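You operate a simulated robot arm through the tools that you are given. There is no shell and no other tool.

You are at the controls of a simulated two-armed robot. One attempt, no reset.

TASK
Warm the green-banded mould at the heater, then turn it under the pot.
Fine: switch the mould heater off again; the other moulds stay cold.

Only the result counts: the job must be done as asked and must still hold three seconds after the hand-in. Knocking over, shifting, dropping, spilling or breaking anything else fails it.

THE ROBOT
Two 7-joint arms with two-finger grippers on one trunk that stands fixed in place. Base frame: the origin is at the foot of the trunk, x ahead of it, y to its left, z up. Lengths are in m, angles in degrees, forces in N, time in s.
The left shoulder is at [0.05, 0.216, 1.246], the right one opposite. With the tool pointing down near the work surface each hand reaches from about 0.24 to 0.8 m from the base axis, measured 20 degrees to its own side. Payload 3.18 kg a hand.
Tool frame (each hand has its own): the origin (TCP) lies between the finger pads and is the grasp point; the fingertips stand 0.03 m ahead of it; z points along the fingers, y is the line along which they close. The gripper opens to 0.144 m; its body begins 0.103 m behind the TCP.
Orientation is told as [roll, pitch, yaw] about the base's x, y, z axes, in that order, counted from this pose: with the fingers straight down and closing along the base's y, the tool's x points along the base's -x, its y along +y and its z along -z.

THE INTERFACE
- The arms move only by the tool jog_arm. It takes "left_moves", "right_moves" or both (then of equal length, played together; a hand with none holds still); each is one flat list of numbers, 7 for each row, row after row: the shift along the tool's x, y, z in m, then the turn, a rotation vector about the tool's x, y, z in rad, then the opening in per cent of the stroke, from 0 (shut) to 100 (fully open). In form: [tx, ty, tz, rx, ry, rz, gripper, tx, ty, tz, rx, ry, rz, gripper, ...]. A call has 1 to 20 rows; each row is the pose to reach, as a shift and turn from the pose commanded when the call began, along the tool's axes at that moment. Rows are played at 5 a second. More than 0.05 m and 8.6 degrees between two rows, or a gripper value outside its range, and nothing of the call is played. Where a pose cannot be reached the arm comes as near as it can. A force on the tool above 40 N (or 10 N above the force at the start of the call, whichever is more), or a blocked arm, ends the call early, and 0.2 s more pass. The fingers move at their own pace (about 0.1867 m/s each) and stop on an object; they squeeze with about 28 N. The grip force told is the motor's: it shows also when the fingers shut on nothing. Time passes only in rows, and 0.2 s behind the last, so rows that repeat a pose let the fingers close. It gives the time, the measured TCP pose, the force on the tool (base axes), the opening and the grip force at its end, in the units of the frame above (readings bear some noise), with the torque about the TCP (base axes, N m) and any sound that the robot's microphone picked up, and new pictures: "pictures" is both (left out), scene, wrist or none (wrist: the cameras of the hands that moved).
- Cameras (640 x 400 px; columns grow to the right, rows downward): "scene" is now at [0.1227, -0.0456, 1.4542]; the picture's right is [-0.49, -0.87, 0.00], its down [-0.33, 0.19, -0.93] and it looks along [0.81, -0.45, -0.38] (base axes); focal length 327 px, centre (320, 200). "left" rides on the left gripper at [0.076, -0.016, -0.143] in its tool frame; the picture's right is [0.21, 0.98, 0.00], its down [-0.84, 0.18, -0.51] and it looks along [-0.50, 0.11, 0.86] (tool axes); focal length 218 px, centre (320, 200). "right" rides on the right gripper at [0.076, 0.016, -0.143] in its tool frame; the picture's right is [-0.21, 0.98, 0.00], its down [-0.84, -0.18, -0.51] and it looks along [-0.50, -0.11, 0.86] (tool axes); focal length 218 px, centre (320, 200). There is no depth. A picture from a camera that has moved, and an enlarged one, comes with that camera's place and axes in the base frame and with its lens.
- raise_lower(by): moves the trunk up (or, below 0, down) by that many m; the arms and the scene camera ride with it, the base frame stays. It gives what a move gives, with no picture.
- aim_head(pan, tilt): turns the head with the scene camera to pan (to the left, within 80 degrees either way) and tilt (down, from -29 to 69), counted from straight ahead of the robot (the tilt from the chest, where the trunk bows). It gives what a move gives, and a new picture of the scene camera.
- enlarge(camera, box): a new picture of the part [left, top, right, bottom] of that camera's present view, enlarged. It takes no simulated time.
- hand_in(): hands the job in; it is judged then, once.

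Places have to be worked out from the pictures, the camera data and where the tool is seen. Open the grippers and draw the arms clear of the work before you hand the job in, unless the task says otherwise.

The tools are called after "Request:" as a command line: name --argument value ..., lists and objects as JSON in quotes. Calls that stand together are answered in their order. jog_arm: Moves the arms, as the interface text tells. Its arguments: {"type":"object","properties":{"left_moves":{"type":"array"},"right_moves":{"type":"array"},"pictures":{"type":"string","enum":["both","scene","wrist","none"]}},"required":[]} The other tools are called the same way: raise_lower (by) moves the trunk up or down; aim_head (pan, tilt) turns the head that bears the scene camera; enlarge (camera, box) takes an enlarged picture of a part of a camera's view; hand_in () hands the job in.

At the start:

```text
t: 0.0
left_position: [0.4196, -0.0033, 1.276]
left_tool_rot: [-0.1, 0.0, 0.1]
left_ft_force: [-0.9, -0.2, -0.2]
left_wrist_torque: [0.0, -0.01, 0.0]
left_grip_width: 0.144
left_grasp_force: 0.0
right_position: [0.3876, -0.5663, 1.3179]
right_tool_rot: [0.0, 0.0, -0.1]
right_ft_force: [0.3, -1.0, -1.0]
right_wrist_torque: [0.02, -0.01, 0.03]
right_grip_width: 0.1441
right_grasp_force: 0.1
trunk travel left (down, up): [-0.325, 0.044]
head pan, tilt (commanded): [-29.4, 22.3]
```

scene: 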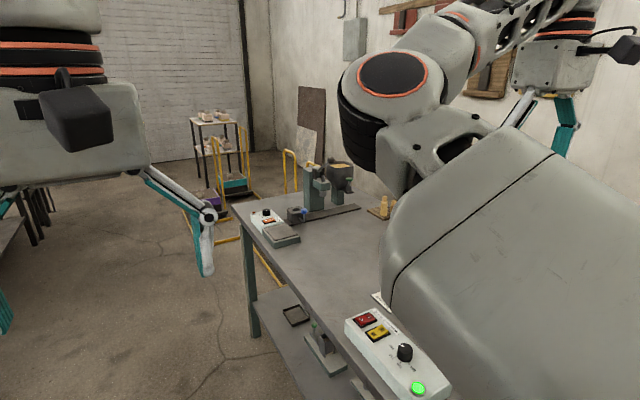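
right: 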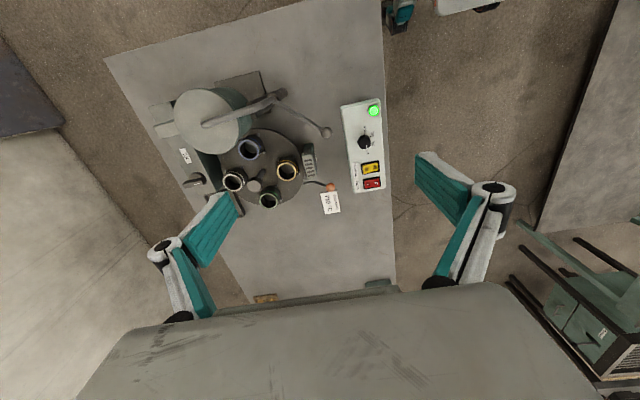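
left: 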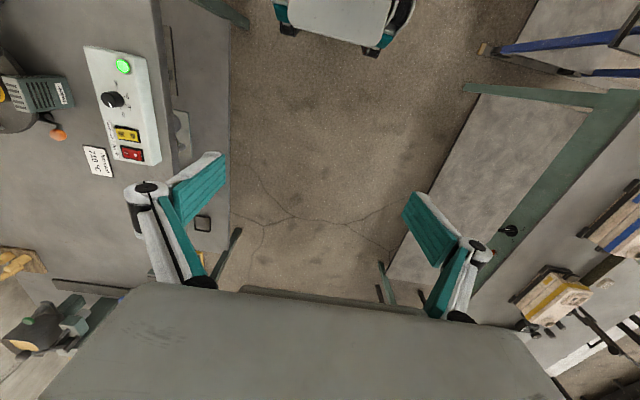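

The right wrist camera shows a turntable with four banded moulds, a pot with a lever, a heater beside it and a control box. I'll enlarge the pictures to understand the equipment before I move.

Request:
enlarge --camera "right" --box '[140, 60, 400, 230]'

Request:
enlarge --camera "right" --box '[200, 120, 320, 220]'

Request:
enlarge --camera "right" --box '[290, 90, 400, 220]'

Request:
enlarge --camera "left" --box '[0, 30, 180, 190]'

Request:
enlarge --camera "scene" --box '[330, 290, 470, 400]'

```text
2.35 times, centred on (270, 145) of right
camera zoom: at [0.3099, -0.5499, 1.4594], right [0.21, 0.98, 0.0], down [0.84, -0.18, 0.51], along [0.5, -0.11, -0.86], focal length 514 px, centre (438, 329)
```

zoom: 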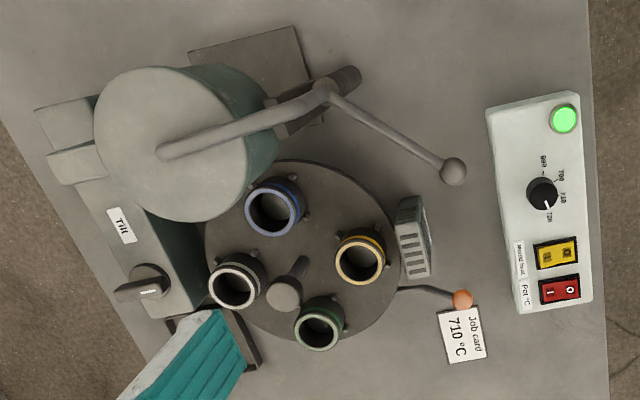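

```text
4.00 times, centred on (260, 170) of right
camera zoom: at [0.3099, -0.5499, 1.4594], right [0.21, 0.98, 0.0], down [0.84, -0.18, 0.51], along [0.5, -0.11, -0.86], focal length 873 px, centre (560, 320)
```

zoom: 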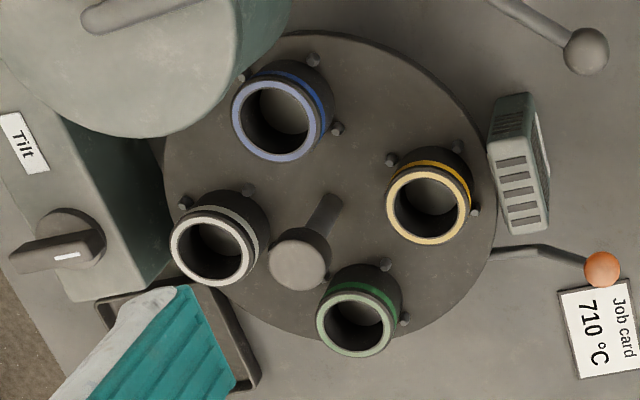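

```text
3.08 times, centred on (345, 155) of right
camera zoom: at [0.3099, -0.5499, 1.4594], right [0.21, 0.98, 0.0], down [0.84, -0.18, 0.51], along [0.5, -0.11, -0.86], focal length 672 px, centre (243, 338)
```

zoom: 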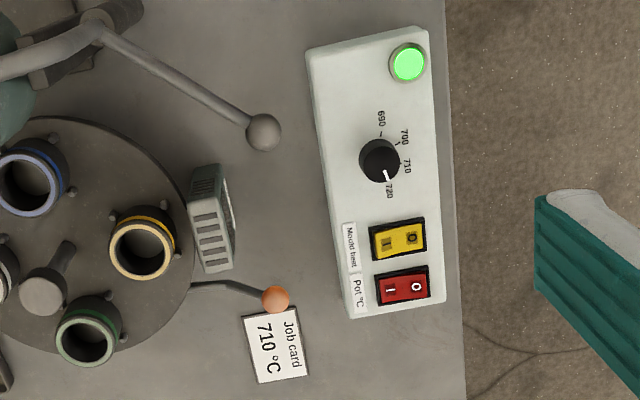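

```text
2.50 times, centred on (90, 110) of left
camera zoom: at [0.3417, -0.0194, 1.4184], right [-0.21, 0.98, 0.0], down [0.84, 0.18, 0.51], along [0.5, 0.11, -0.86], focal length 546 px, centre (895, 425)
```

zoom: 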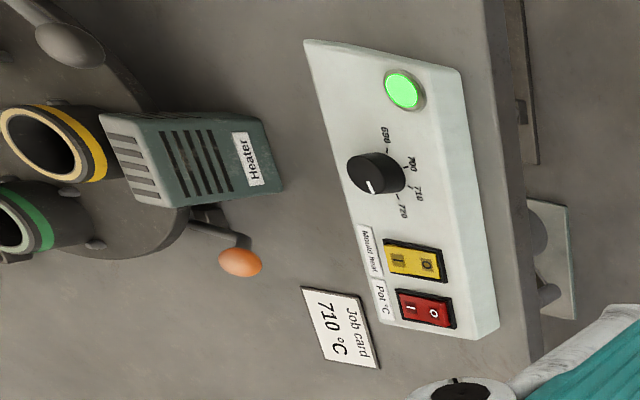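

```text
3.64 times, centred on (400, 345) of scene
camera zoom: at [0.1227, -0.0456, 1.4542], right [-0.49, -0.87, 0.0], down [-0.33, 0.19, -0.93], along [0.81, -0.45, -0.38], focal length 1190 px, centre (29, -327)
```

zoom: 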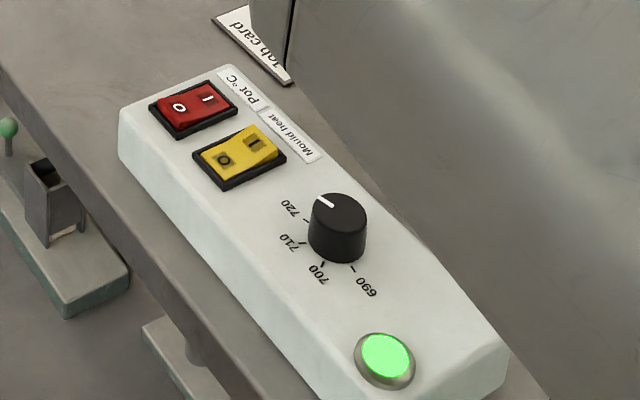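

The turntable centre is at about (0.516, -0.761) and the heater is on its +y side, next to the yellow mould. Green is now on the +x side, and the pot is over the -x side. I'll turn the head toward the work for a second angle.

Request:
aim_head --pan -58 --tilt 34

```text
t: 0.9
left_position: [0.4181, -0.003, 1.2741]
left_tool_rot: [0.0, 0.1, 0.1]
left_ft_force: [0.9, 0.2, -0.4]
left_wrist_torque: [-0.01, -0.02, 0.02]
left_grip_width: 0.1441
left_grasp_force: 0.0
right_position: [0.3871, -0.567, 1.3172]
right_tool_rot: [0.0, 0.0, 0.0]
right_ft_force: [0.1, 0.3, 0.8]
right_wrist_torque: [-0.02, 0.03, 0.01]
right_grip_width: 0.144
right_grasp_force: 0.1
trunk travel left (down, up): [-0.325, 0.044]
head pan, tilt (commanded): [-58.0, 34.0]
camera scene: at [0.0889, -0.0752, 1.4357], right [-0.85, -0.53, 0.0], down [-0.3, 0.47, -0.83], along [0.44, -0.7, -0.56], focal length 327 px, centre (320, 200)
```

scene: 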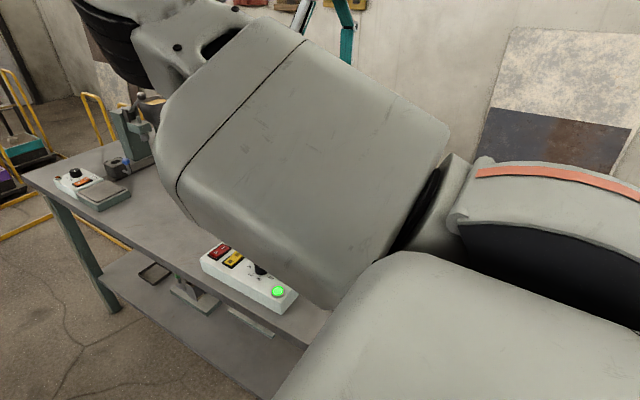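

The right forearm blocks the head view, and the orange-tipped lever near the turntable rim needs a closer look. I'll lower the right hand over the clear area beside the turntable and look with its wrist camera.

Request:
jog_arm --right_moves '[-0.03, -0.005, 0.035, 0, 0, 0, 100, -0.06, -0.01, 0.07, 0, 0, 0, 100, -0.063, -0.013, 0.097, 0, 0, 0, 100]' --pictures "both"

Request:
enlarge --camera "right" --box '[120, 60, 400, 260]'

```text
t: 1.7
left_position: [0.4186, -0.0034, 1.2744]
left_tool_rot: [-0.1, 0.1, 0.1]
left_ft_force: [0.3, -0.3, -0.8]
left_wrist_torque: [0.0, 0.0, 0.02]
left_grip_width: 0.144
left_grasp_force: 0.1
right_position: [0.4497, -0.5827, 1.2192]
right_tool_rot: [0.0, 0.0, 0.1]
right_ft_force: [-0.2, 0.0, 0.5]
right_wrist_torque: [0.03, 0.0, 0.0]
right_grip_width: 0.144
right_grasp_force: 0.1
trunk travel left (down, up): [-0.325, 0.044]
head pan, tilt (commanded): [-58.0, 34.0]
camera scene: at [0.0895, -0.0757, 1.4356], right [-0.85, -0.53, 0.0], down [-0.3, 0.47, -0.83], along [0.44, -0.7, -0.56], focal length 327 px, centre (320, 200)
camera right: at [0.3727, -0.5658, 1.3605], right [0.21, 0.98, 0.0], down [0.84, -0.18, 0.51], along [0.5, -0.11, -0.86], focal length 218 px, centre (320, 200)
```

scene: 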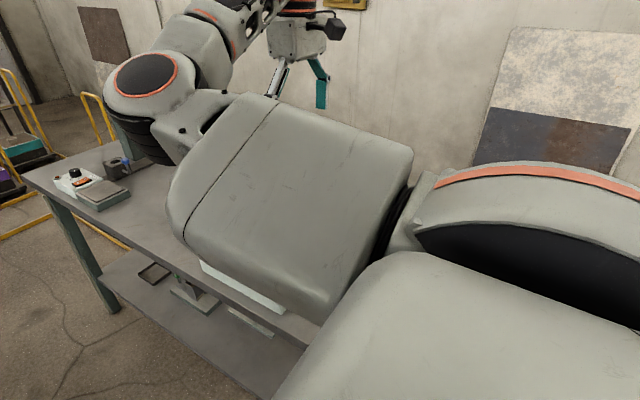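
right: 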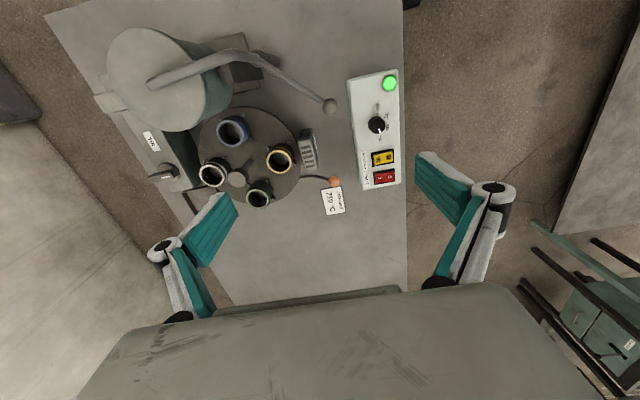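

```text
2.00 times, centred on (260, 160) of right
camera zoom: at [0.3727, -0.5658, 1.3605], right [0.21, 0.98, 0.0], down [0.84, -0.18, 0.51], along [0.5, -0.11, -0.86], focal length 436 px, centre (440, 280)
```

zoom: 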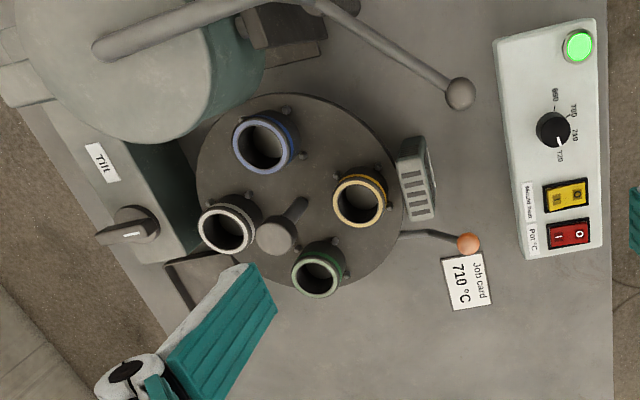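

I'll enlarge the details: the orange lever's root, the central post and the heater.

Request:
enlarge --camera "right" --box '[280, 120, 350, 220]'

Request:
enlarge --camera "right" --box '[190, 100, 310, 220]'

Request:
enlarge --camera "right" --box '[340, 60, 420, 200]'

Request:
enlarge --camera "right" --box '[90, 20, 290, 200]'

```text
4.00 times, centred on (315, 170) of right
camera zoom: at [0.3727, -0.5658, 1.3605], right [0.21, 0.98, 0.0], down [0.84, -0.18, 0.51], along [0.5, -0.11, -0.86], focal length 873 px, centre (340, 320)
```

zoom: 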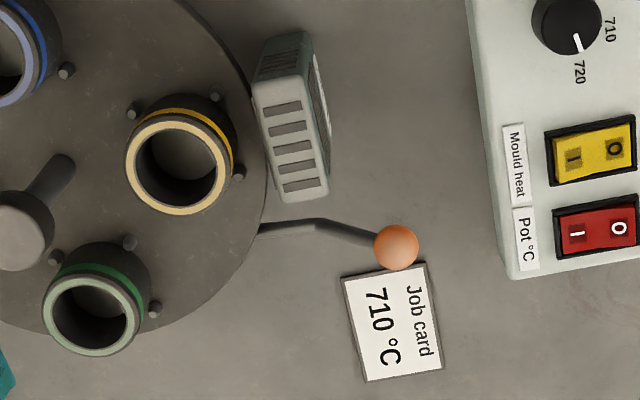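

```text
3.33 times, centred on (250, 160) of right
camera zoom: at [0.3727, -0.5658, 1.3605], right [0.21, 0.98, 0.0], down [0.84, -0.18, 0.51], along [0.5, -0.11, -0.86], focal length 728 px, centre (553, 333)
```

zoom: 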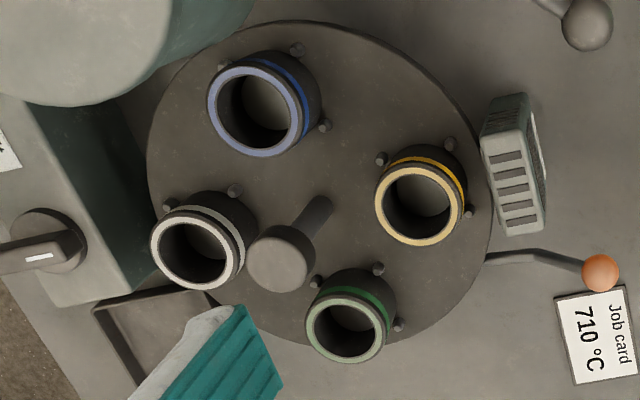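

```text
2.86 times, centred on (380, 130) of right
camera zoom: at [0.3727, -0.5658, 1.3605], right [0.21, 0.98, 0.0], down [0.84, -0.18, 0.51], along [0.5, -0.11, -0.86], focal length 624 px, centre (149, 400)
```

zoom: 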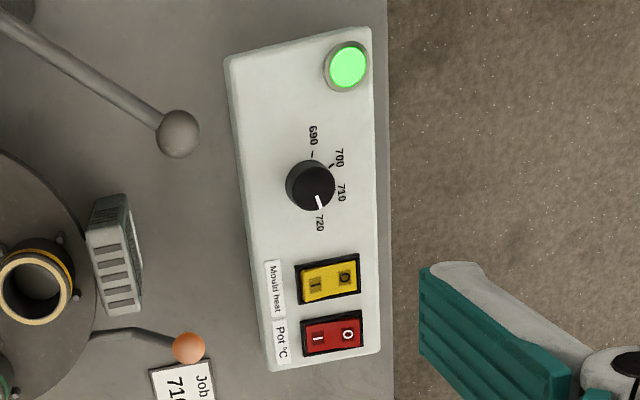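

```text
2.22 times, centred on (190, 110) of right
camera zoom: at [0.3727, -0.5658, 1.3605], right [0.21, 0.98, 0.0], down [0.84, -0.18, 0.51], along [0.5, -0.11, -0.86], focal length 485 px, centre (609, 400)
```

zoom: 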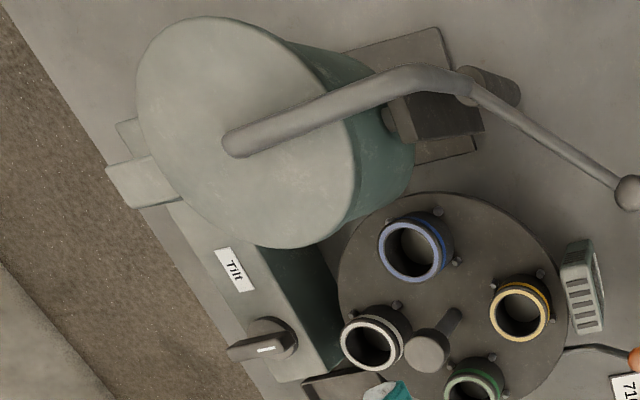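

The orange-tipped rod comes off the turntable rim at about 60°, but the overhead view doesn't show whether it is a latch or a handle. I'll bring the left hand across with its tool yawed -90° so its camera looks sideways at the turntable.

Request:
jog_arm --left_moves '[-0.01, -0.01, 0.01, 0, 0, 0.143, 100, -0.02, -0.02, 0.02, 0, 0, 0.286, 100, -0.03, -0.03, 0.03, 0, 0, 0.429, 100, -0.04, -0.04, 0.04, 0, 0, 0.571, 100, -0.05, -0.05, 0.05, 0, 0, 0.714, 100, -0.06, -0.065, 0.06, 0, 0, 0.857, 100, -0.07, -0.08, 0.07, 0, 0, 1.0, 100, -0.08, -0.09, 0.08, 0, 0, 1.143, 100, -0.09, -0.1, 0.08, 0, 0, 1.285, 100, -0.1, -0.11, 0.08, 0, 0, 1.428, 100, -0.1, -0.12, 0.08, 0, 0, 1.571, 100]' --pictures "both"

```text
t: 4.1
left_position: [0.4827, -0.0655, 1.2472]
left_tool_rot: [-1.5, -14.2, -40.3]
left_ft_force: [0.0, -1.3, 1.0]
left_wrist_torque: [0.19, 0.02, 0.03]
left_grip_width: 0.1442
left_grasp_force: 0.0
left hand out of reach, approached as far as the arm can: row 4, 5, 6, 7, 8, 9, 10, 11
right_position: [0.4493, -0.586, 1.2151]
right_tool_rot: [0.2, 0.0, -0.1]
right_ft_force: [-0.8, -1.3, -0.7]
right_wrist_torque: [0.25, -0.04, 0.04]
right_grip_width: 0.1437
right_grasp_force: 0.1
trunk travel left (down, up): [-0.325, 0.044]
head pan, tilt (commanded): [-58.0, 34.0]
camera scene: at [0.0891, -0.0803, 1.4353], right [-0.85, -0.53, 0.0], down [-0.3, 0.48, -0.83], along [0.44, -0.7, -0.56], focal length 327 px, centre (320, 200)
camera left: at [0.3895, -0.0058, 1.3677], right [0.48, 0.87, -0.08], down [0.65, -0.3, 0.69], along [0.58, -0.38, -0.72], focal length 218 px, centre (320, 200)
```

scene: 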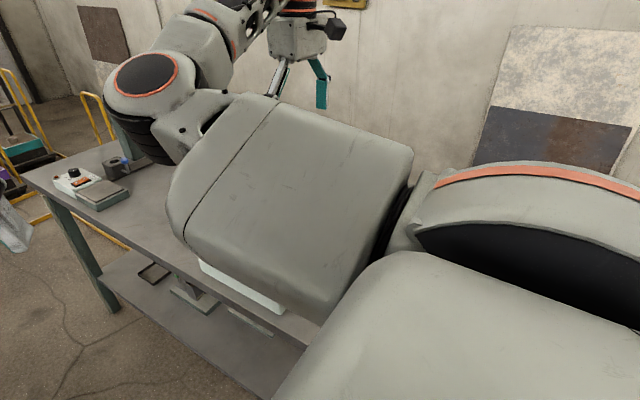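
left: 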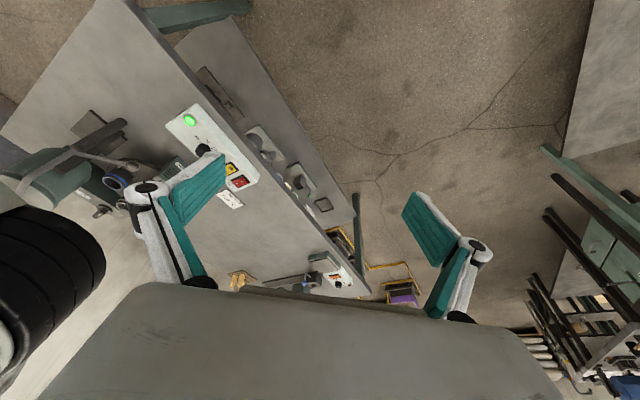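

The left wrist stopped at about -40° yaw, but its camera now sees the station from the side. I'll enlarge that region.

Request:
enlarge --camera "left" --box '[0, 90, 280, 265]'

Request:
enlarge --camera "left" --box '[90, 100, 250, 220]'

```text
2.29 times, centred on (140, 178) of left
camera zoom: at [0.3895, -0.0058, 1.3677], right [0.48, 0.87, -0.08], down [0.65, -0.3, 0.69], along [0.58, -0.38, -0.72], focal length 499 px, centre (731, 251)
```

zoom: 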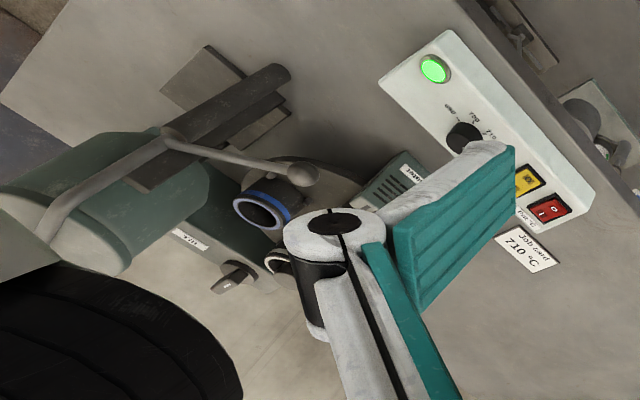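

```text
3.33 times, centred on (170, 160) of left
camera zoom: at [0.3895, -0.0058, 1.3677], right [0.48, 0.87, -0.08], down [0.65, -0.3, 0.69], along [0.58, -0.38, -0.72], focal length 728 px, centre (820, 333)
```

zoom: 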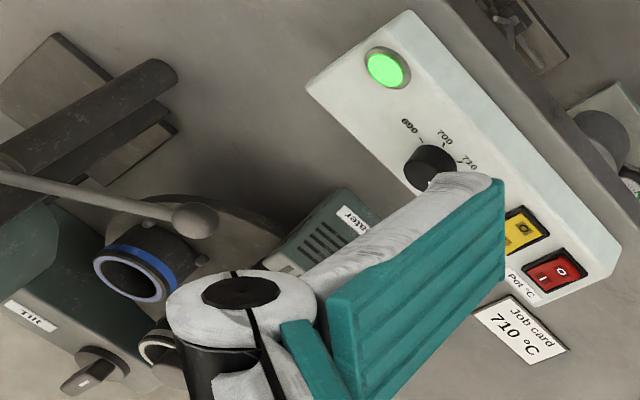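

The left finger hides the turntable in this view. I'll close the left gripper in place to uncover it.

Request:
jog_arm --left_moves '[0, 0, 0, 0, 0, 0, 50, 0, 0, 0, 0, 0, 0, 0]' --pictures "wrist"

Request:
enlarge --camera "left" --box '[0, 90, 280, 265]'

Request:
enlarge --camera "left" --box '[90, 130, 250, 230]'

```text
t: 4.7
left_position: [0.4827, -0.0628, 1.2473]
left_tool_rot: [-1.7, -14.3, -40.3]
left_ft_force: [0.1, 0.4, -0.5]
left_wrist_torque: [0.0, -0.01, -0.01]
left_grip_width: 0.0002
left_grasp_force: 28.2
right_position: [0.4484, -0.5807, 1.2191]
right_tool_rot: [-0.1, 0.0, -0.1]
right_ft_force: [-0.4, 0.5, 0.2]
right_wrist_torque: [-0.04, 0.02, 0.0]
right_grip_width: 0.1441
right_grasp_force: 0.1
trunk travel left (down, up): [-0.325, 0.044]
head pan, tilt (commanded): [-58.0, 34.0]
camera left: at [0.3891, -0.0008, 1.3679], right [0.48, 0.87, -0.08], down [0.65, -0.3, 0.7], along [0.58, -0.39, -0.71], focal length 218 px, centre (320, 200)
```

left: 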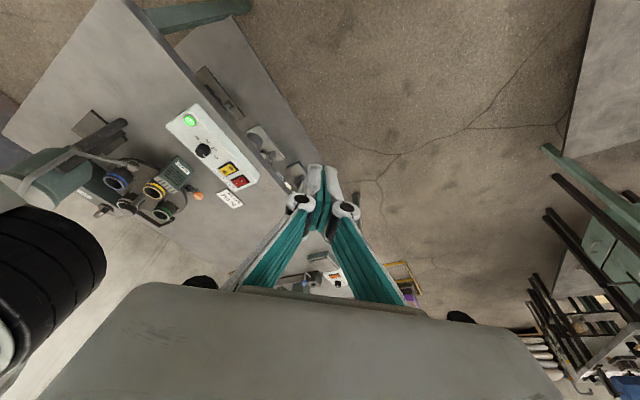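

```text
2.29 times, centred on (140, 178) of left
camera zoom: at [0.3891, -0.0008, 1.3679], right [0.48, 0.87, -0.08], down [0.65, -0.3, 0.7], along [0.58, -0.39, -0.71], focal length 499 px, centre (731, 251)
```

zoom: 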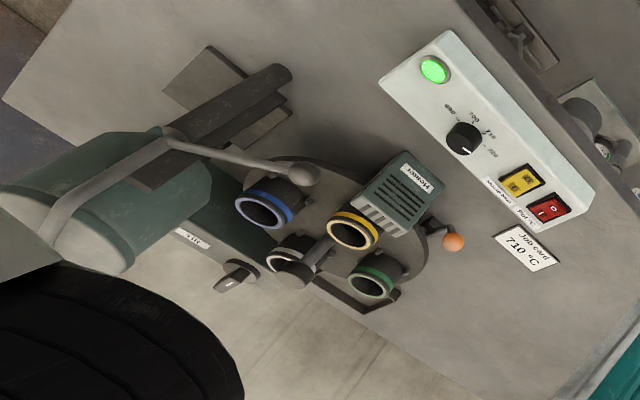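

```text
4.00 times, centred on (170, 180) of left
camera zoom: at [0.3891, -0.0008, 1.3679], right [0.48, 0.87, -0.08], down [0.65, -0.3, 0.7], along [0.58, -0.39, -0.71], focal length 873 px, centre (920, 280)
```

zoom: 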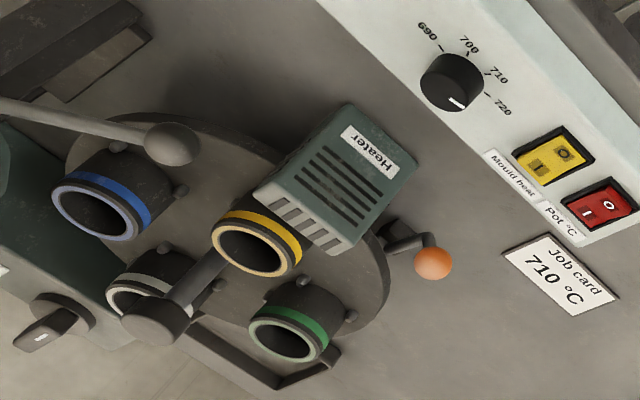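

The central knob's top is at about (0.516, -0.760, 0.977), on a post at the disc centre. The orange lever seems to sit on a bracket under the rim, like an index latch. I'll bring the right wrist camera closer to it.

Request:
jog_arm --right_moves '[-0.03, 0.005, 0.03, 0, 0, 0, 100, -0.05, 0.01, 0.07, 0, 0, 0, 100, -0.05, 0.012, 0.1, 0, 0, 0, 100]' --pictures "wrist"

Request:
enlarge --camera "right" --box '[270, 120, 390, 260]'

Request:
enlarge --camera "left" --box '[150, 150, 220, 220]'

```text
t: 5.5
left_position: [0.4827, -0.0628, 1.2471]
left_tool_rot: [-1.6, -14.3, -40.2]
left_ft_force: [0.1, -0.4, -0.1]
left_wrist_torque: [0.03, 0.01, -0.02]
left_grip_width: 0.0001
left_grasp_force: 28.4
right_position: [0.5001, -0.5668, 1.1191]
right_tool_rot: [0.0, 0.0, -0.1]
right_ft_force: [-0.4, -0.7, -0.6]
right_wrist_torque: [0.01, 0.01, -0.01]
right_grip_width: 0.144
right_grasp_force: 0.0
trunk travel left (down, up): [-0.325, 0.044]
head pan, tilt (commanded): [-58.0, 34.0]
camera right: at [0.4229, -0.5504, 1.2613], right [0.21, 0.98, 0.0], down [0.84, -0.18, 0.51], along [0.5, -0.11, -0.86], focal length 218 px, centre (320, 200)
```

right: 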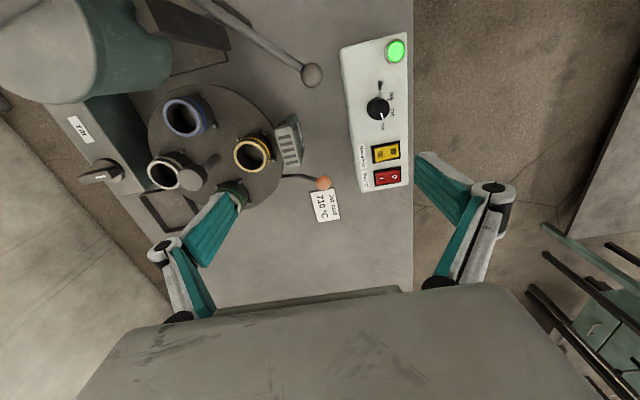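

```text
2.86 times, centred on (330, 190) of right
camera zoom: at [0.4229, -0.5504, 1.2613], right [0.21, 0.98, 0.0], down [0.84, -0.18, 0.51], along [0.5, -0.11, -0.86], focal length 624 px, centre (291, 229)
```

zoom: 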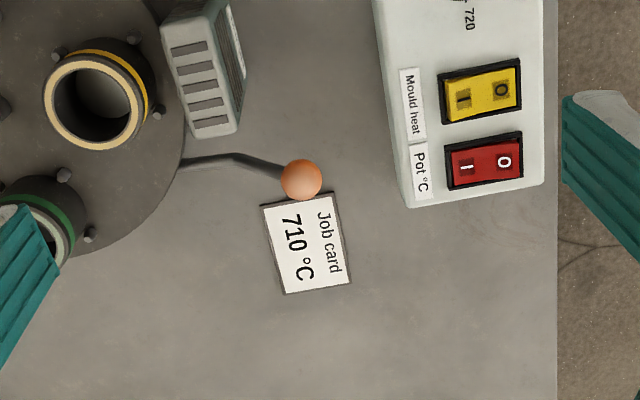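

```text
5.71 times, centred on (185, 185) of left
camera zoom: at [0.3898, -0.0018, 1.3677], right [0.48, 0.87, -0.08], down [0.65, -0.3, 0.69], along [0.58, -0.39, -0.71], focal length 1247 px, centre (1091, 286)
```

zoom: 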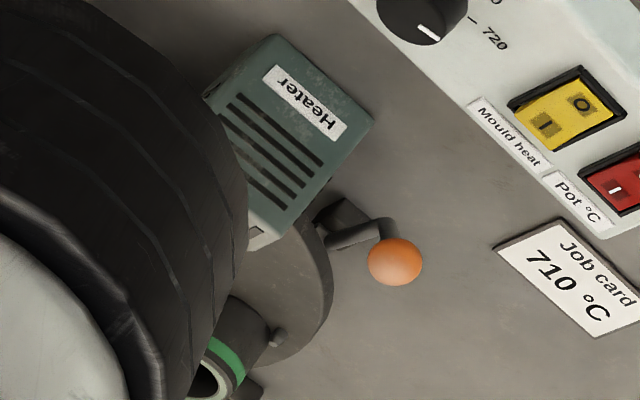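

The rod rests on a small block by the rim, so it could be an index latch. To see its profile I'll raise the right hand out of the way and lower the left hand for a flatter viewing angle.

Request:
jog_arm --left_moves '[0.01, 0, 0.039, 0, 0, 0, 0, 0.02, 0, 0.078, 0, 0, 0, 0, 0.03, 0, 0.117, 0, 0, 0, 0, 0.04, 0, 0.156, 0, 0, 0, 0, 0.049, 0, 0.194, 0, 0, 0, 0]' --right_moves '[0.016, -0.007, -0.032, 0, 0, 0, 100, 0.032, -0.014, -0.064, 0, 0, 0, 100, 0.048, -0.021, -0.096, 0, 0, 0, 100, 0.064, -0.028, -0.128, 0, 0, 0, 100, 0.08, -0.033, -0.16, 0, 0, 0, 100]' --pictures "both"

Request:
enlarge --camera "left" --box '[60, 150, 260, 275]'

```text
t: 6.7
left_position: [0.4751, -0.0723, 1.0471]
left_tool_rot: [-1.7, -14.6, -40.3]
left_ft_force: [0.0, 0.2, -0.8]
left_wrist_torque: [0.01, -0.05, -0.02]
left_grip_width: 0.0003
left_grasp_force: 28.3
right_position: [0.4183, -0.5986, 1.2796]
right_tool_rot: [0.0, 0.1, 0.1]
right_ft_force: [-0.1, -0.1, 0.5]
right_wrist_torque: [0.03, -0.02, 0.02]
right_grip_width: 0.1443
right_grasp_force: 0.0
trunk travel left (down, up): [-0.325, 0.044]
head pan, tilt (commanded): [-58.0, 34.0]
camera scene: at [0.0883, -0.075, 1.4358], right [-0.85, -0.53, 0.0], down [-0.3, 0.47, -0.83], along [0.44, -0.7, -0.56], focal length 327 px, centre (320, 200)
camera right: at [0.3419, -0.5831, 1.4217], right [0.21, 0.98, 0.0], down [0.84, -0.18, 0.51], along [0.5, -0.11, -0.86], focal length 218 px, centre (320, 200)
camera left: at [0.3822, -0.0104, 1.1684], right [0.48, 0.87, -0.08], down [0.65, -0.3, 0.7], along [0.58, -0.39, -0.71], focal length 218 px, centre (320, 200)
```

scene: 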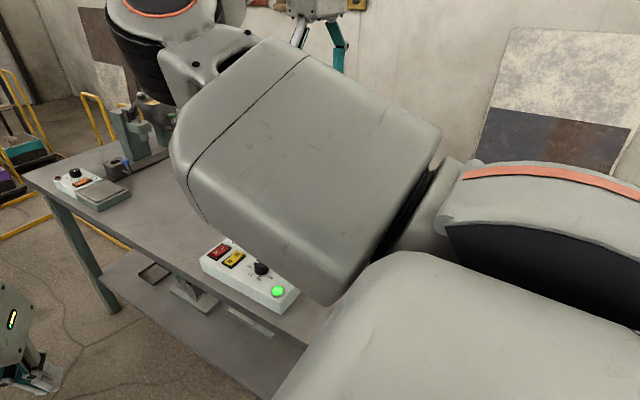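
right: 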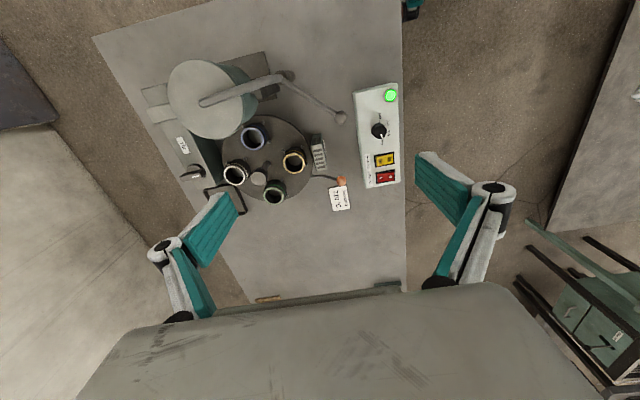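
left: 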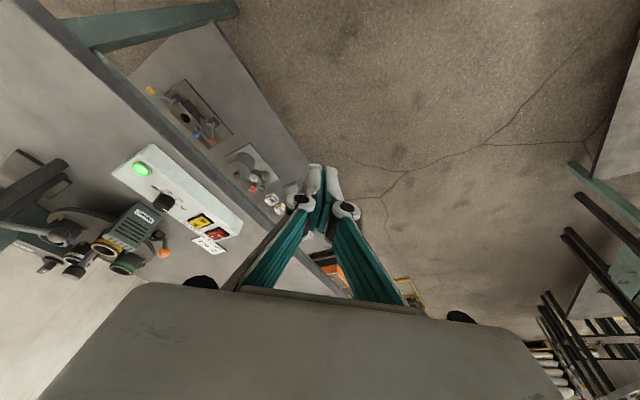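

```text
3.20 times, centred on (160, 212) of left
camera zoom: at [0.3822, -0.0104, 1.1684], right [0.48, 0.87, -0.08], down [0.65, -0.3, 0.7], along [0.58, -0.39, -0.71], focal length 698 px, centre (832, 160)
```

zoom: 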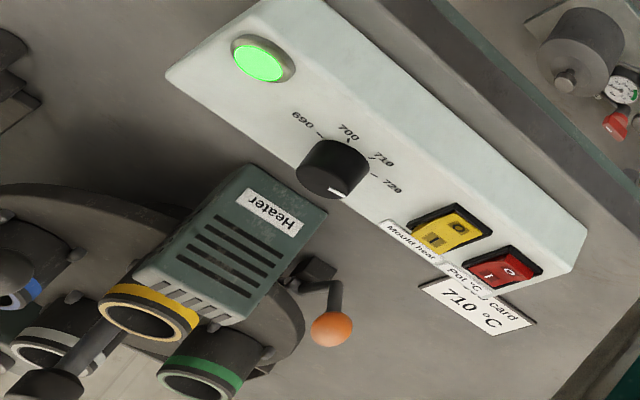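

Request:
enlarge --camera "left" --box '[125, 215, 195, 280]'

Request:
enlarge --camera "left" --box '[175, 195, 250, 255]'

```text
6.15 times, centred on (160, 248) of left
camera zoom: at [0.3822, -0.0104, 1.1684], right [0.48, 0.87, -0.08], down [0.65, -0.3, 0.7], along [0.58, -0.39, -0.71], focal length 1343 px, centre (1305, -92)
```

zoom: 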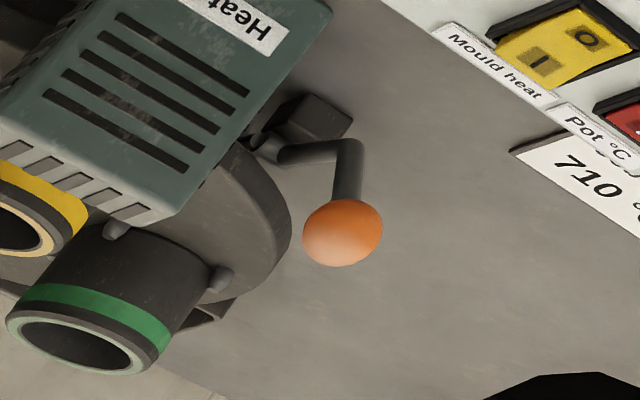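

```text
6.67 times, centred on (212, 225) of left
camera zoom: at [0.3822, -0.0104, 1.1684], right [0.48, 0.87, -0.08], down [0.65, -0.3, 0.7], along [0.58, -0.39, -0.71], focal length 1455 px, centre (1037, 33)
```

zoom: 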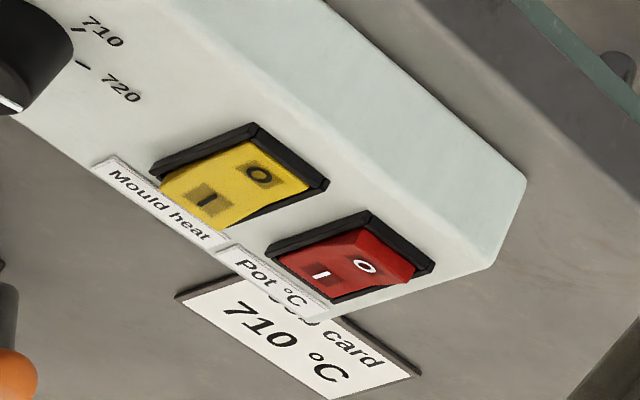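

The lever is L-shaped: it runs out radially from a block at the rim, then rises to the ball at about (0.594, -0.582, 0.91). The yellow rocker sits with O pressed, so the mould heat is off, and red is on. I'll zoom further on the lever root and the rocker.

Request:
enlarge --camera "left" --box '[145, 225, 175, 245]'

Request:
enlarge --camera "right" --box '[290, 160, 360, 210]'

Request:
enlarge --camera "right" --box '[350, 75, 410, 195]'

```text
16.00 times, centred on (160, 235) of left
camera zoom: at [0.3822, -0.0104, 1.1684], right [0.48, 0.87, -0.08], down [0.65, -0.3, 0.7], along [0.58, -0.39, -0.71], focal length 3492 px, centre (2880, -360)
```

zoom: 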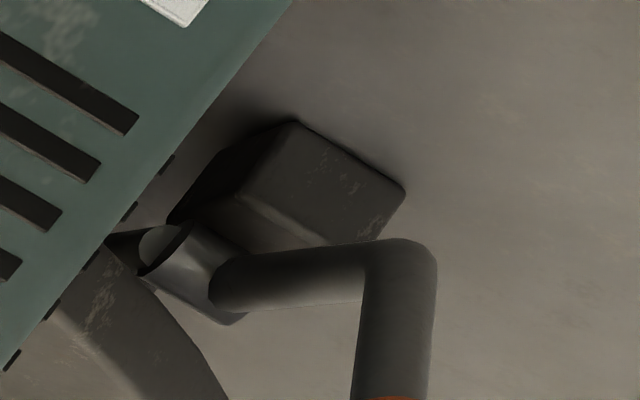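

```text
8.00 times, centred on (325, 185) of right
camera zoom: at [0.3419, -0.5831, 1.4217], right [0.21, 0.98, 0.0], down [0.84, -0.18, 0.51], along [0.5, -0.11, -0.86], focal length 1746 px, centre (280, 320)
```

zoom: 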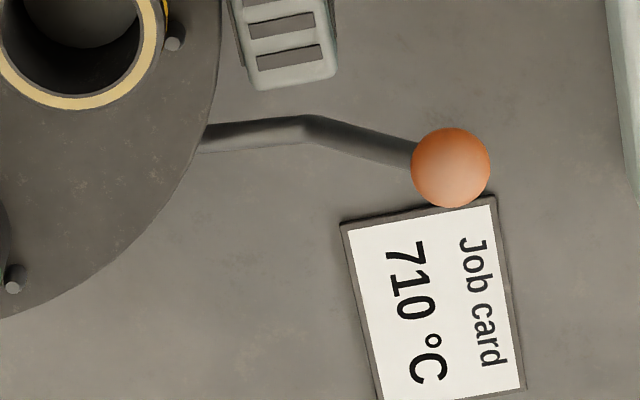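

```text
3.33 times, centred on (380, 135) of right
camera zoom: at [0.3419, -0.5831, 1.4217], right [0.21, 0.98, 0.0], down [0.84, -0.18, 0.51], along [0.5, -0.11, -0.86], focal length 728 px, centre (120, 417)
```

zoom: 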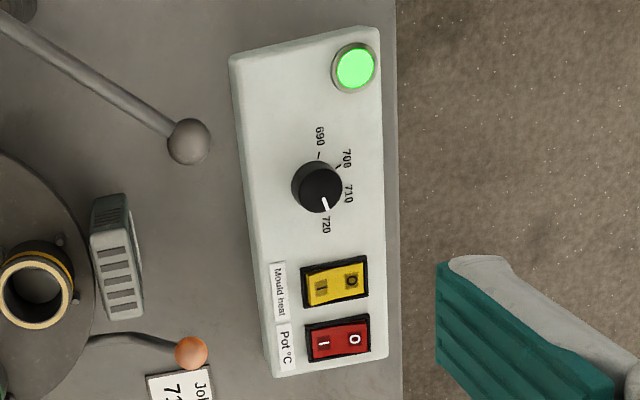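

The lever hinges on a horizontal barrel at the rim, so it is probably an index latch. Before touching it I'll check how the right hand reaches above the central knob, staying high and narrowing the gripper.

Request:
jog_arm --right_moves '[-0.02, -0.032, 0.01, 0, 0, 0, 60, -0.04, -0.064, 0.02, 0, 0, 0, 50, -0.06, -0.096, 0.04, 0, 0, 0, 50, -0.08, -0.128, 0.07, 0, 0, 0, 50, -0.098, -0.161, 0.1, 0, 0, 0, 50, -0.098, -0.161, 0.13, 0, 0, 0, 50]' --pictures "both"

```text
t: 8.1
left_position: [0.4761, -0.0726, 1.0478]
left_tool_rot: [-1.7, -14.3, -40.2]
left_ft_force: [0.9, -0.2, 0.2]
left_wrist_torque: [-0.06, 0.04, 0.0]
left_grip_width: 0.0
left_grasp_force: 28.2
right_position: [0.5187, -0.7622, 1.1494]
right_tool_rot: [-0.1, 0.1, -0.1]
right_ft_force: [1.1, 0.2, -0.8]
right_wrist_torque: [0.02, 0.08, 0.01]
right_grip_width: 0.0721
right_grasp_force: 0.1
trunk travel left (down, up): [-0.325, 0.044]
head pan, tilt (commanded): [-58.0, 34.0]
camera scene: at [0.0902, -0.0743, 1.4356], right [-0.85, -0.53, 0.0], down [-0.3, 0.47, -0.83], along [0.44, -0.7, -0.56], focal length 327 px, centre (320, 200)
camera right: at [0.4419, -0.7465, 1.2913], right [0.21, 0.98, 0.0], down [0.84, -0.18, 0.51], along [0.49, -0.11, -0.86], focal length 218 px, centre (320, 200)
```

scene: 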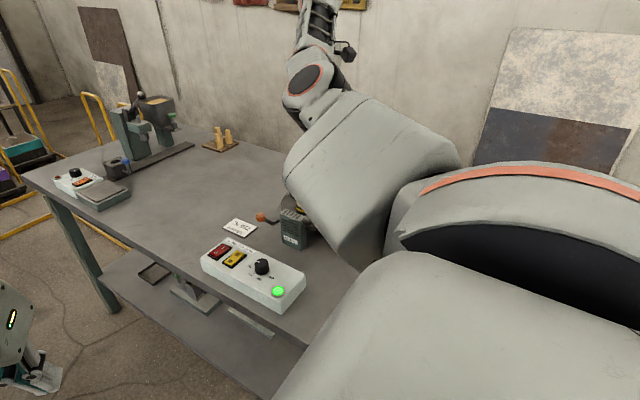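
right: 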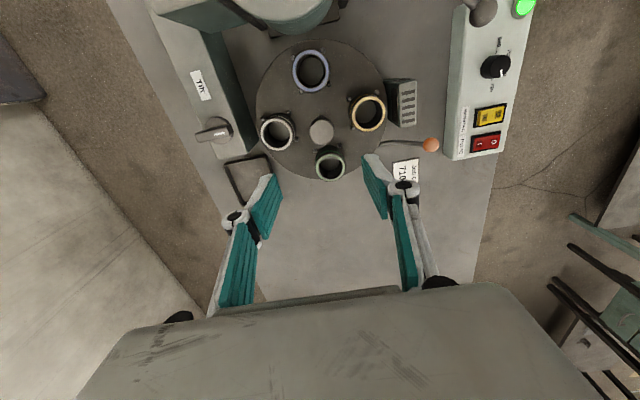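

The hand reaches above the knob, and the head camera now sees the heater and lever from a low angle. I'll enlarge that area.

Request:
enlarge --camera "scene" --box '[210, 180, 320, 260]'

Request:
enlarge --camera "scene" --box '[250, 195, 310, 240]'

Request:
enlarge --camera "right" --box '[240, 20, 440, 200]'

```text
5.00 times, centred on (265, 220) of scene
camera zoom: at [0.0902, -0.0743, 1.4356], right [-0.85, -0.53, 0.0], down [-0.3, 0.47, -0.83], along [0.44, -0.7, -0.56], focal length 1636 px, centre (595, 100)
```

zoom: 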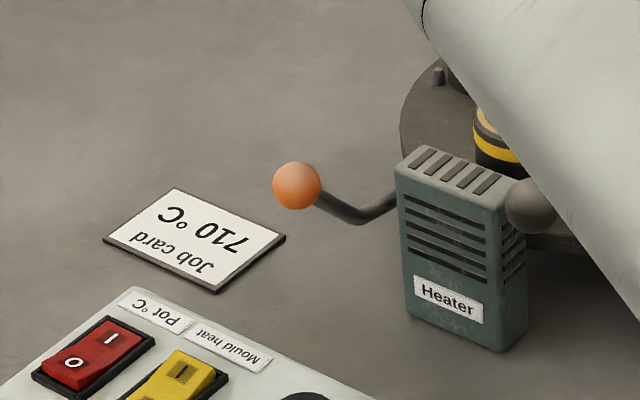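

```text
8.89 times, centred on (280, 218) of scene
camera zoom: at [0.0902, -0.0743, 1.4356], right [-0.85, -0.53, 0.0], down [-0.3, 0.47, -0.83], along [0.44, -0.7, -0.56], focal length 2908 px, centre (676, 44)
```

zoom: 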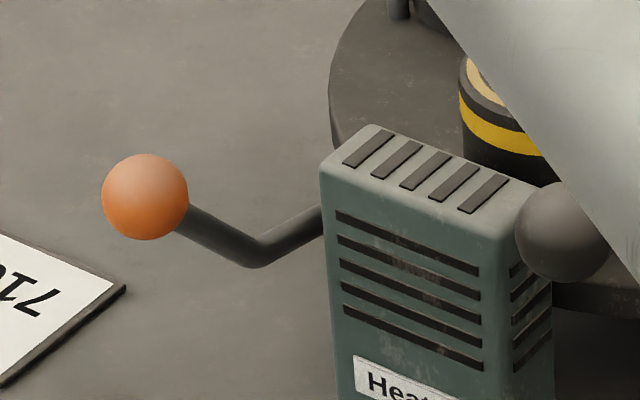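

```text
2.22 times, centred on (340, 110) of right
camera zoom: at [0.4419, -0.7465, 1.2913], right [0.21, 0.98, 0.0], down [0.84, -0.18, 0.51], along [0.49, -0.11, -0.86], focal length 485 px, centre (276, 400)
```

zoom: 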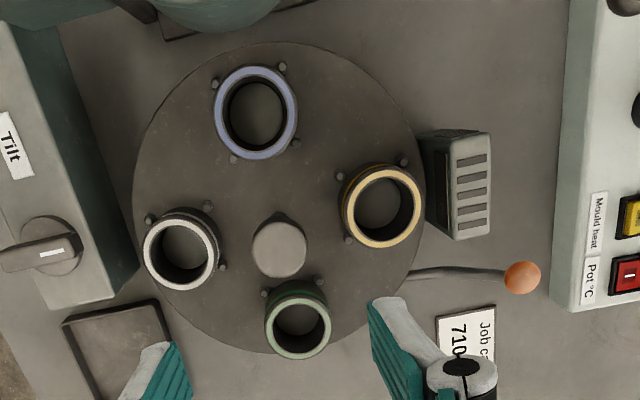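

The knob is about 3.5 cm wide and centred near (0.515, -0.760). The wrist camera would pass close to the pot at yaw 0, so I'll test turning the hand to yaw -90°, still up high, to keep it clear.

Request:
jog_arm --right_moves '[0, 0, 0, 0, 0, 0.143, 50, 0, 0, 0, 0, 0, 0.286, 50, 0, 0, 0, 0, 0, 0.429, 50, 0, 0, 0, 0, 0, 0.571, 50, 0, 0, 0, 0, 0, 0.714, 50, 0, 0, 0, 0, 0, 0.857, 50, 0, 0, 0, 0, 0, 1.0, 50, 0, 0, 0, 0, 0, 1.143, 50, 0, 0, 0, 0, 0, 1.285, 50, 0, 0, 0, 0, 0, 1.428, 50, 0, 0, 0, 0, 0, 1.571, 50]' --pictures "both"

```text
t: 10.5
left_position: [0.4768, -0.0716, 1.0487]
left_tool_rot: [-1.7, -14.4, -40.2]
left_ft_force: [-0.2, -0.4, 0.6]
left_wrist_torque: [0.01, -0.01, 0.01]
left_grip_width: 0.0
left_grasp_force: 28.1
right_position: [0.5183, -0.7623, 1.15]
right_tool_rot: [0.0, 0.0, -90.2]
right_ft_force: [0.0, -0.9, 0.3]
right_wrist_torque: [-0.01, -0.02, -0.01]
right_grip_width: 0.072
right_grasp_force: 0.0
trunk travel left (down, up): [-0.325, 0.044]
head pan, tilt (commanded): [-58.0, 34.0]
camera scene: at [0.0888, -0.0753, 1.4357], right [-0.85, -0.53, 0.0], down [-0.3, 0.47, -0.83], along [0.44, -0.7, -0.56], focal length 327 px, centre (320, 200)
camera right: at [0.5342, -0.6853, 1.292], right [0.98, -0.21, 0.0], down [-0.18, -0.84, 0.51], along [-0.11, -0.5, -0.86], focal length 218 px, centre (320, 200)
```

scene: 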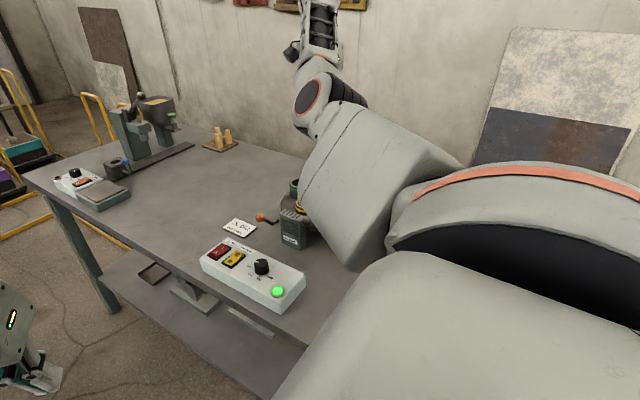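
right: 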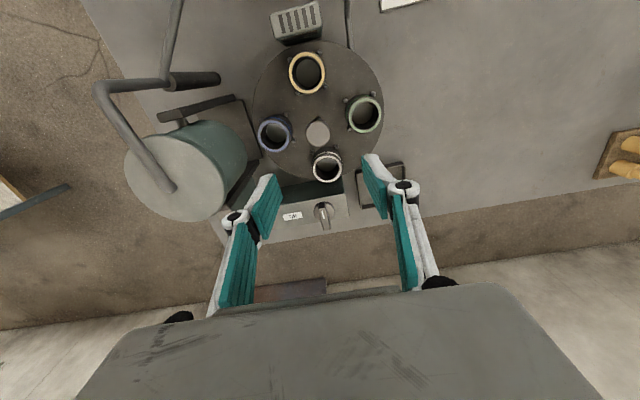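

Yaw -90° works without trouble. I'll descend over the knob, stopping with the TCP at z ≈ 1.00 to check the alignment.

Request:
jog_arm --right_moves '[0.001, -0.002, 0.045, 0, 0, 0, 50, 0.002, -0.004, 0.09, 0, 0, 0, 50, 0.002, -0.004, 0.13, 0, 0, 0, 50, 0.002, -0.004, 0.15, 0, 0, 0, 50]' --pictures "both"

Request:
enlarge --camera "right" --box '[200, 60, 440, 240]'

Request:
enlarge --camera "left" --box '[0, 150, 200, 290]'

```text
t: 11.5
left_position: [0.4748, -0.0716, 1.0488]
left_tool_rot: [-1.7, -14.4, -40.2]
left_ft_force: [0.8, -0.6, -0.6]
left_wrist_torque: [0.01, -0.01, 0.01]
left_grip_width: 0.0
left_grasp_force: 27.4
right_position: [0.5135, -0.7589, 0.9973]
right_tool_rot: [0.0, 0.1, -90.1]
right_ft_force: [-0.4, 0.4, 0.0]
right_wrist_torque: [0.0, 0.01, 0.0]
right_grip_width: 0.0718
right_grasp_force: 0.0
trunk travel left (down, up): [-0.325, 0.044]
head pan, tilt (commanded): [-58.0, 34.0]
camera scene: at [0.0886, -0.0751, 1.4357], right [-0.85, -0.53, 0.0], down [-0.3, 0.47, -0.83], along [0.44, -0.7, -0.56], focal length 327 px, centre (320, 200)
camera right: at [0.5297, -0.683, 1.1406], right [0.98, -0.21, 0.0], down [-0.18, -0.84, 0.51], along [-0.11, -0.5, -0.86], focal length 218 px, centre (320, 200)
```

scene: 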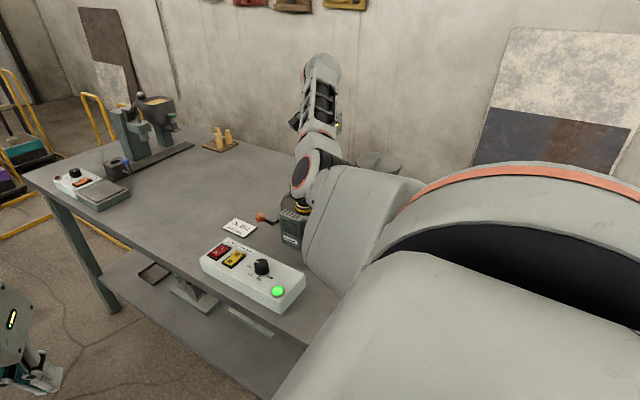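
right: 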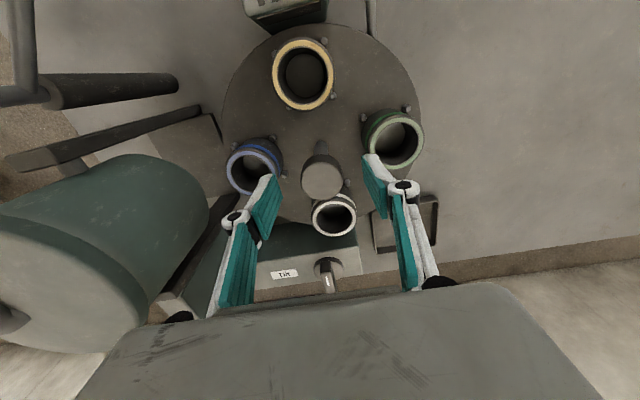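

```text
2.22 times, centred on (320, 150) of right
camera zoom: at [0.5297, -0.683, 1.1406], right [0.98, -0.21, 0.0], down [-0.18, -0.84, 0.51], along [-0.11, -0.5, -0.86], focal length 485 px, centre (320, 311)
```

zoom: 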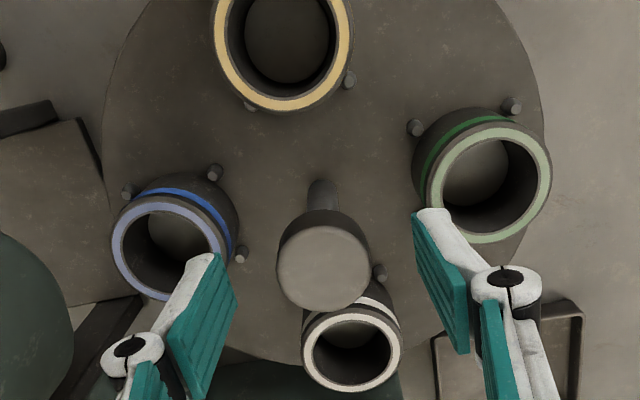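

```text
2.86 times, centred on (100, 220) of left
camera zoom: at [0.3825, -0.0103, 1.1685], right [0.48, 0.87, -0.08], down [0.65, -0.3, 0.7], along [0.58, -0.39, -0.71], focal length 624 px, centre (949, 143)
```

zoom: 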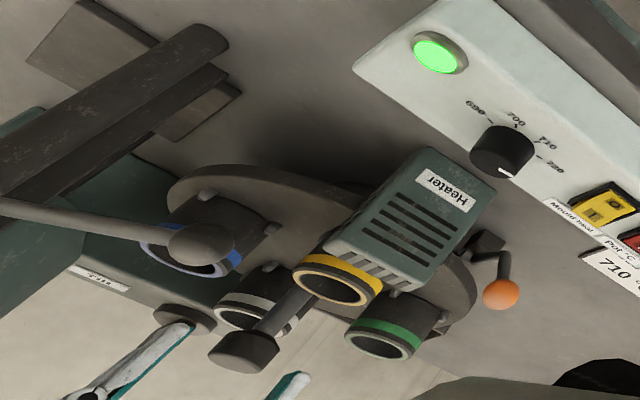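

The knob is centred between the fingers in the right view. I'll go down 3 cm, keeping the tips just above the mould rims, and close on the knob.

Request:
jog_arm --right_moves '[0, 0, 0.015, 0, 0, 0, 50, 0, 0, 0.03, 0, 0, 0, 50, 0, 0, 0.03, 0, 0, 0, 20, 0, 0, 0.03, 0, 0, 0, 0, 0, 0, 0.03, 0, 0, 0, 0]' --pictures "wrist"

Request:
enlarge --camera "right" --box '[200, 60, 440, 240]'

```text
t: 12.7
left_position: [0.4759, -0.0729, 1.0461]
left_tool_rot: [-1.7, -14.3, -40.2]
left_ft_force: [0.5, -0.2, 0.5]
left_wrist_torque: [0.01, 0.01, 0.01]
left_grip_width: 0.0
left_grasp_force: 28.1
right_position: [0.5144, -0.7606, 0.9675]
right_tool_rot: [0.0, 0.0, -90.0]
right_ft_force: [8.7, -0.9, 0.6]
right_wrist_torque: [-0.09, -0.2, 0.06]
right_grip_width: 0.0341
right_grasp_force: 45.3
trunk travel left (down, up): [-0.325, 0.044]
head pan, tilt (commanded): [-58.0, 34.0]
camera right: at [0.5309, -0.6838, 1.1106], right [0.98, -0.21, 0.0], down [-0.18, -0.84, 0.51], along [-0.11, -0.5, -0.86], focal length 218 px, centre (320, 200)
```

right: 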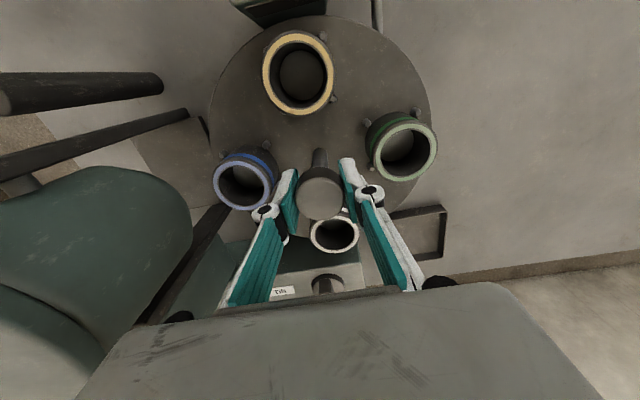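

```text
2.22 times, centred on (320, 150) of right
camera zoom: at [0.5309, -0.6838, 1.1106], right [0.98, -0.21, 0.0], down [-0.18, -0.84, 0.51], along [-0.11, -0.5, -0.86], focal length 485 px, centre (320, 311)
```

zoom: 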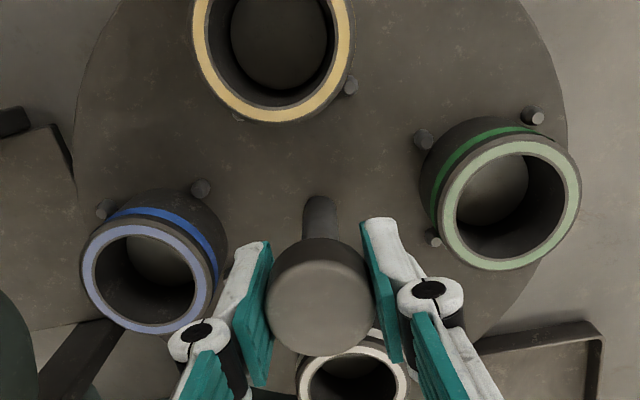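

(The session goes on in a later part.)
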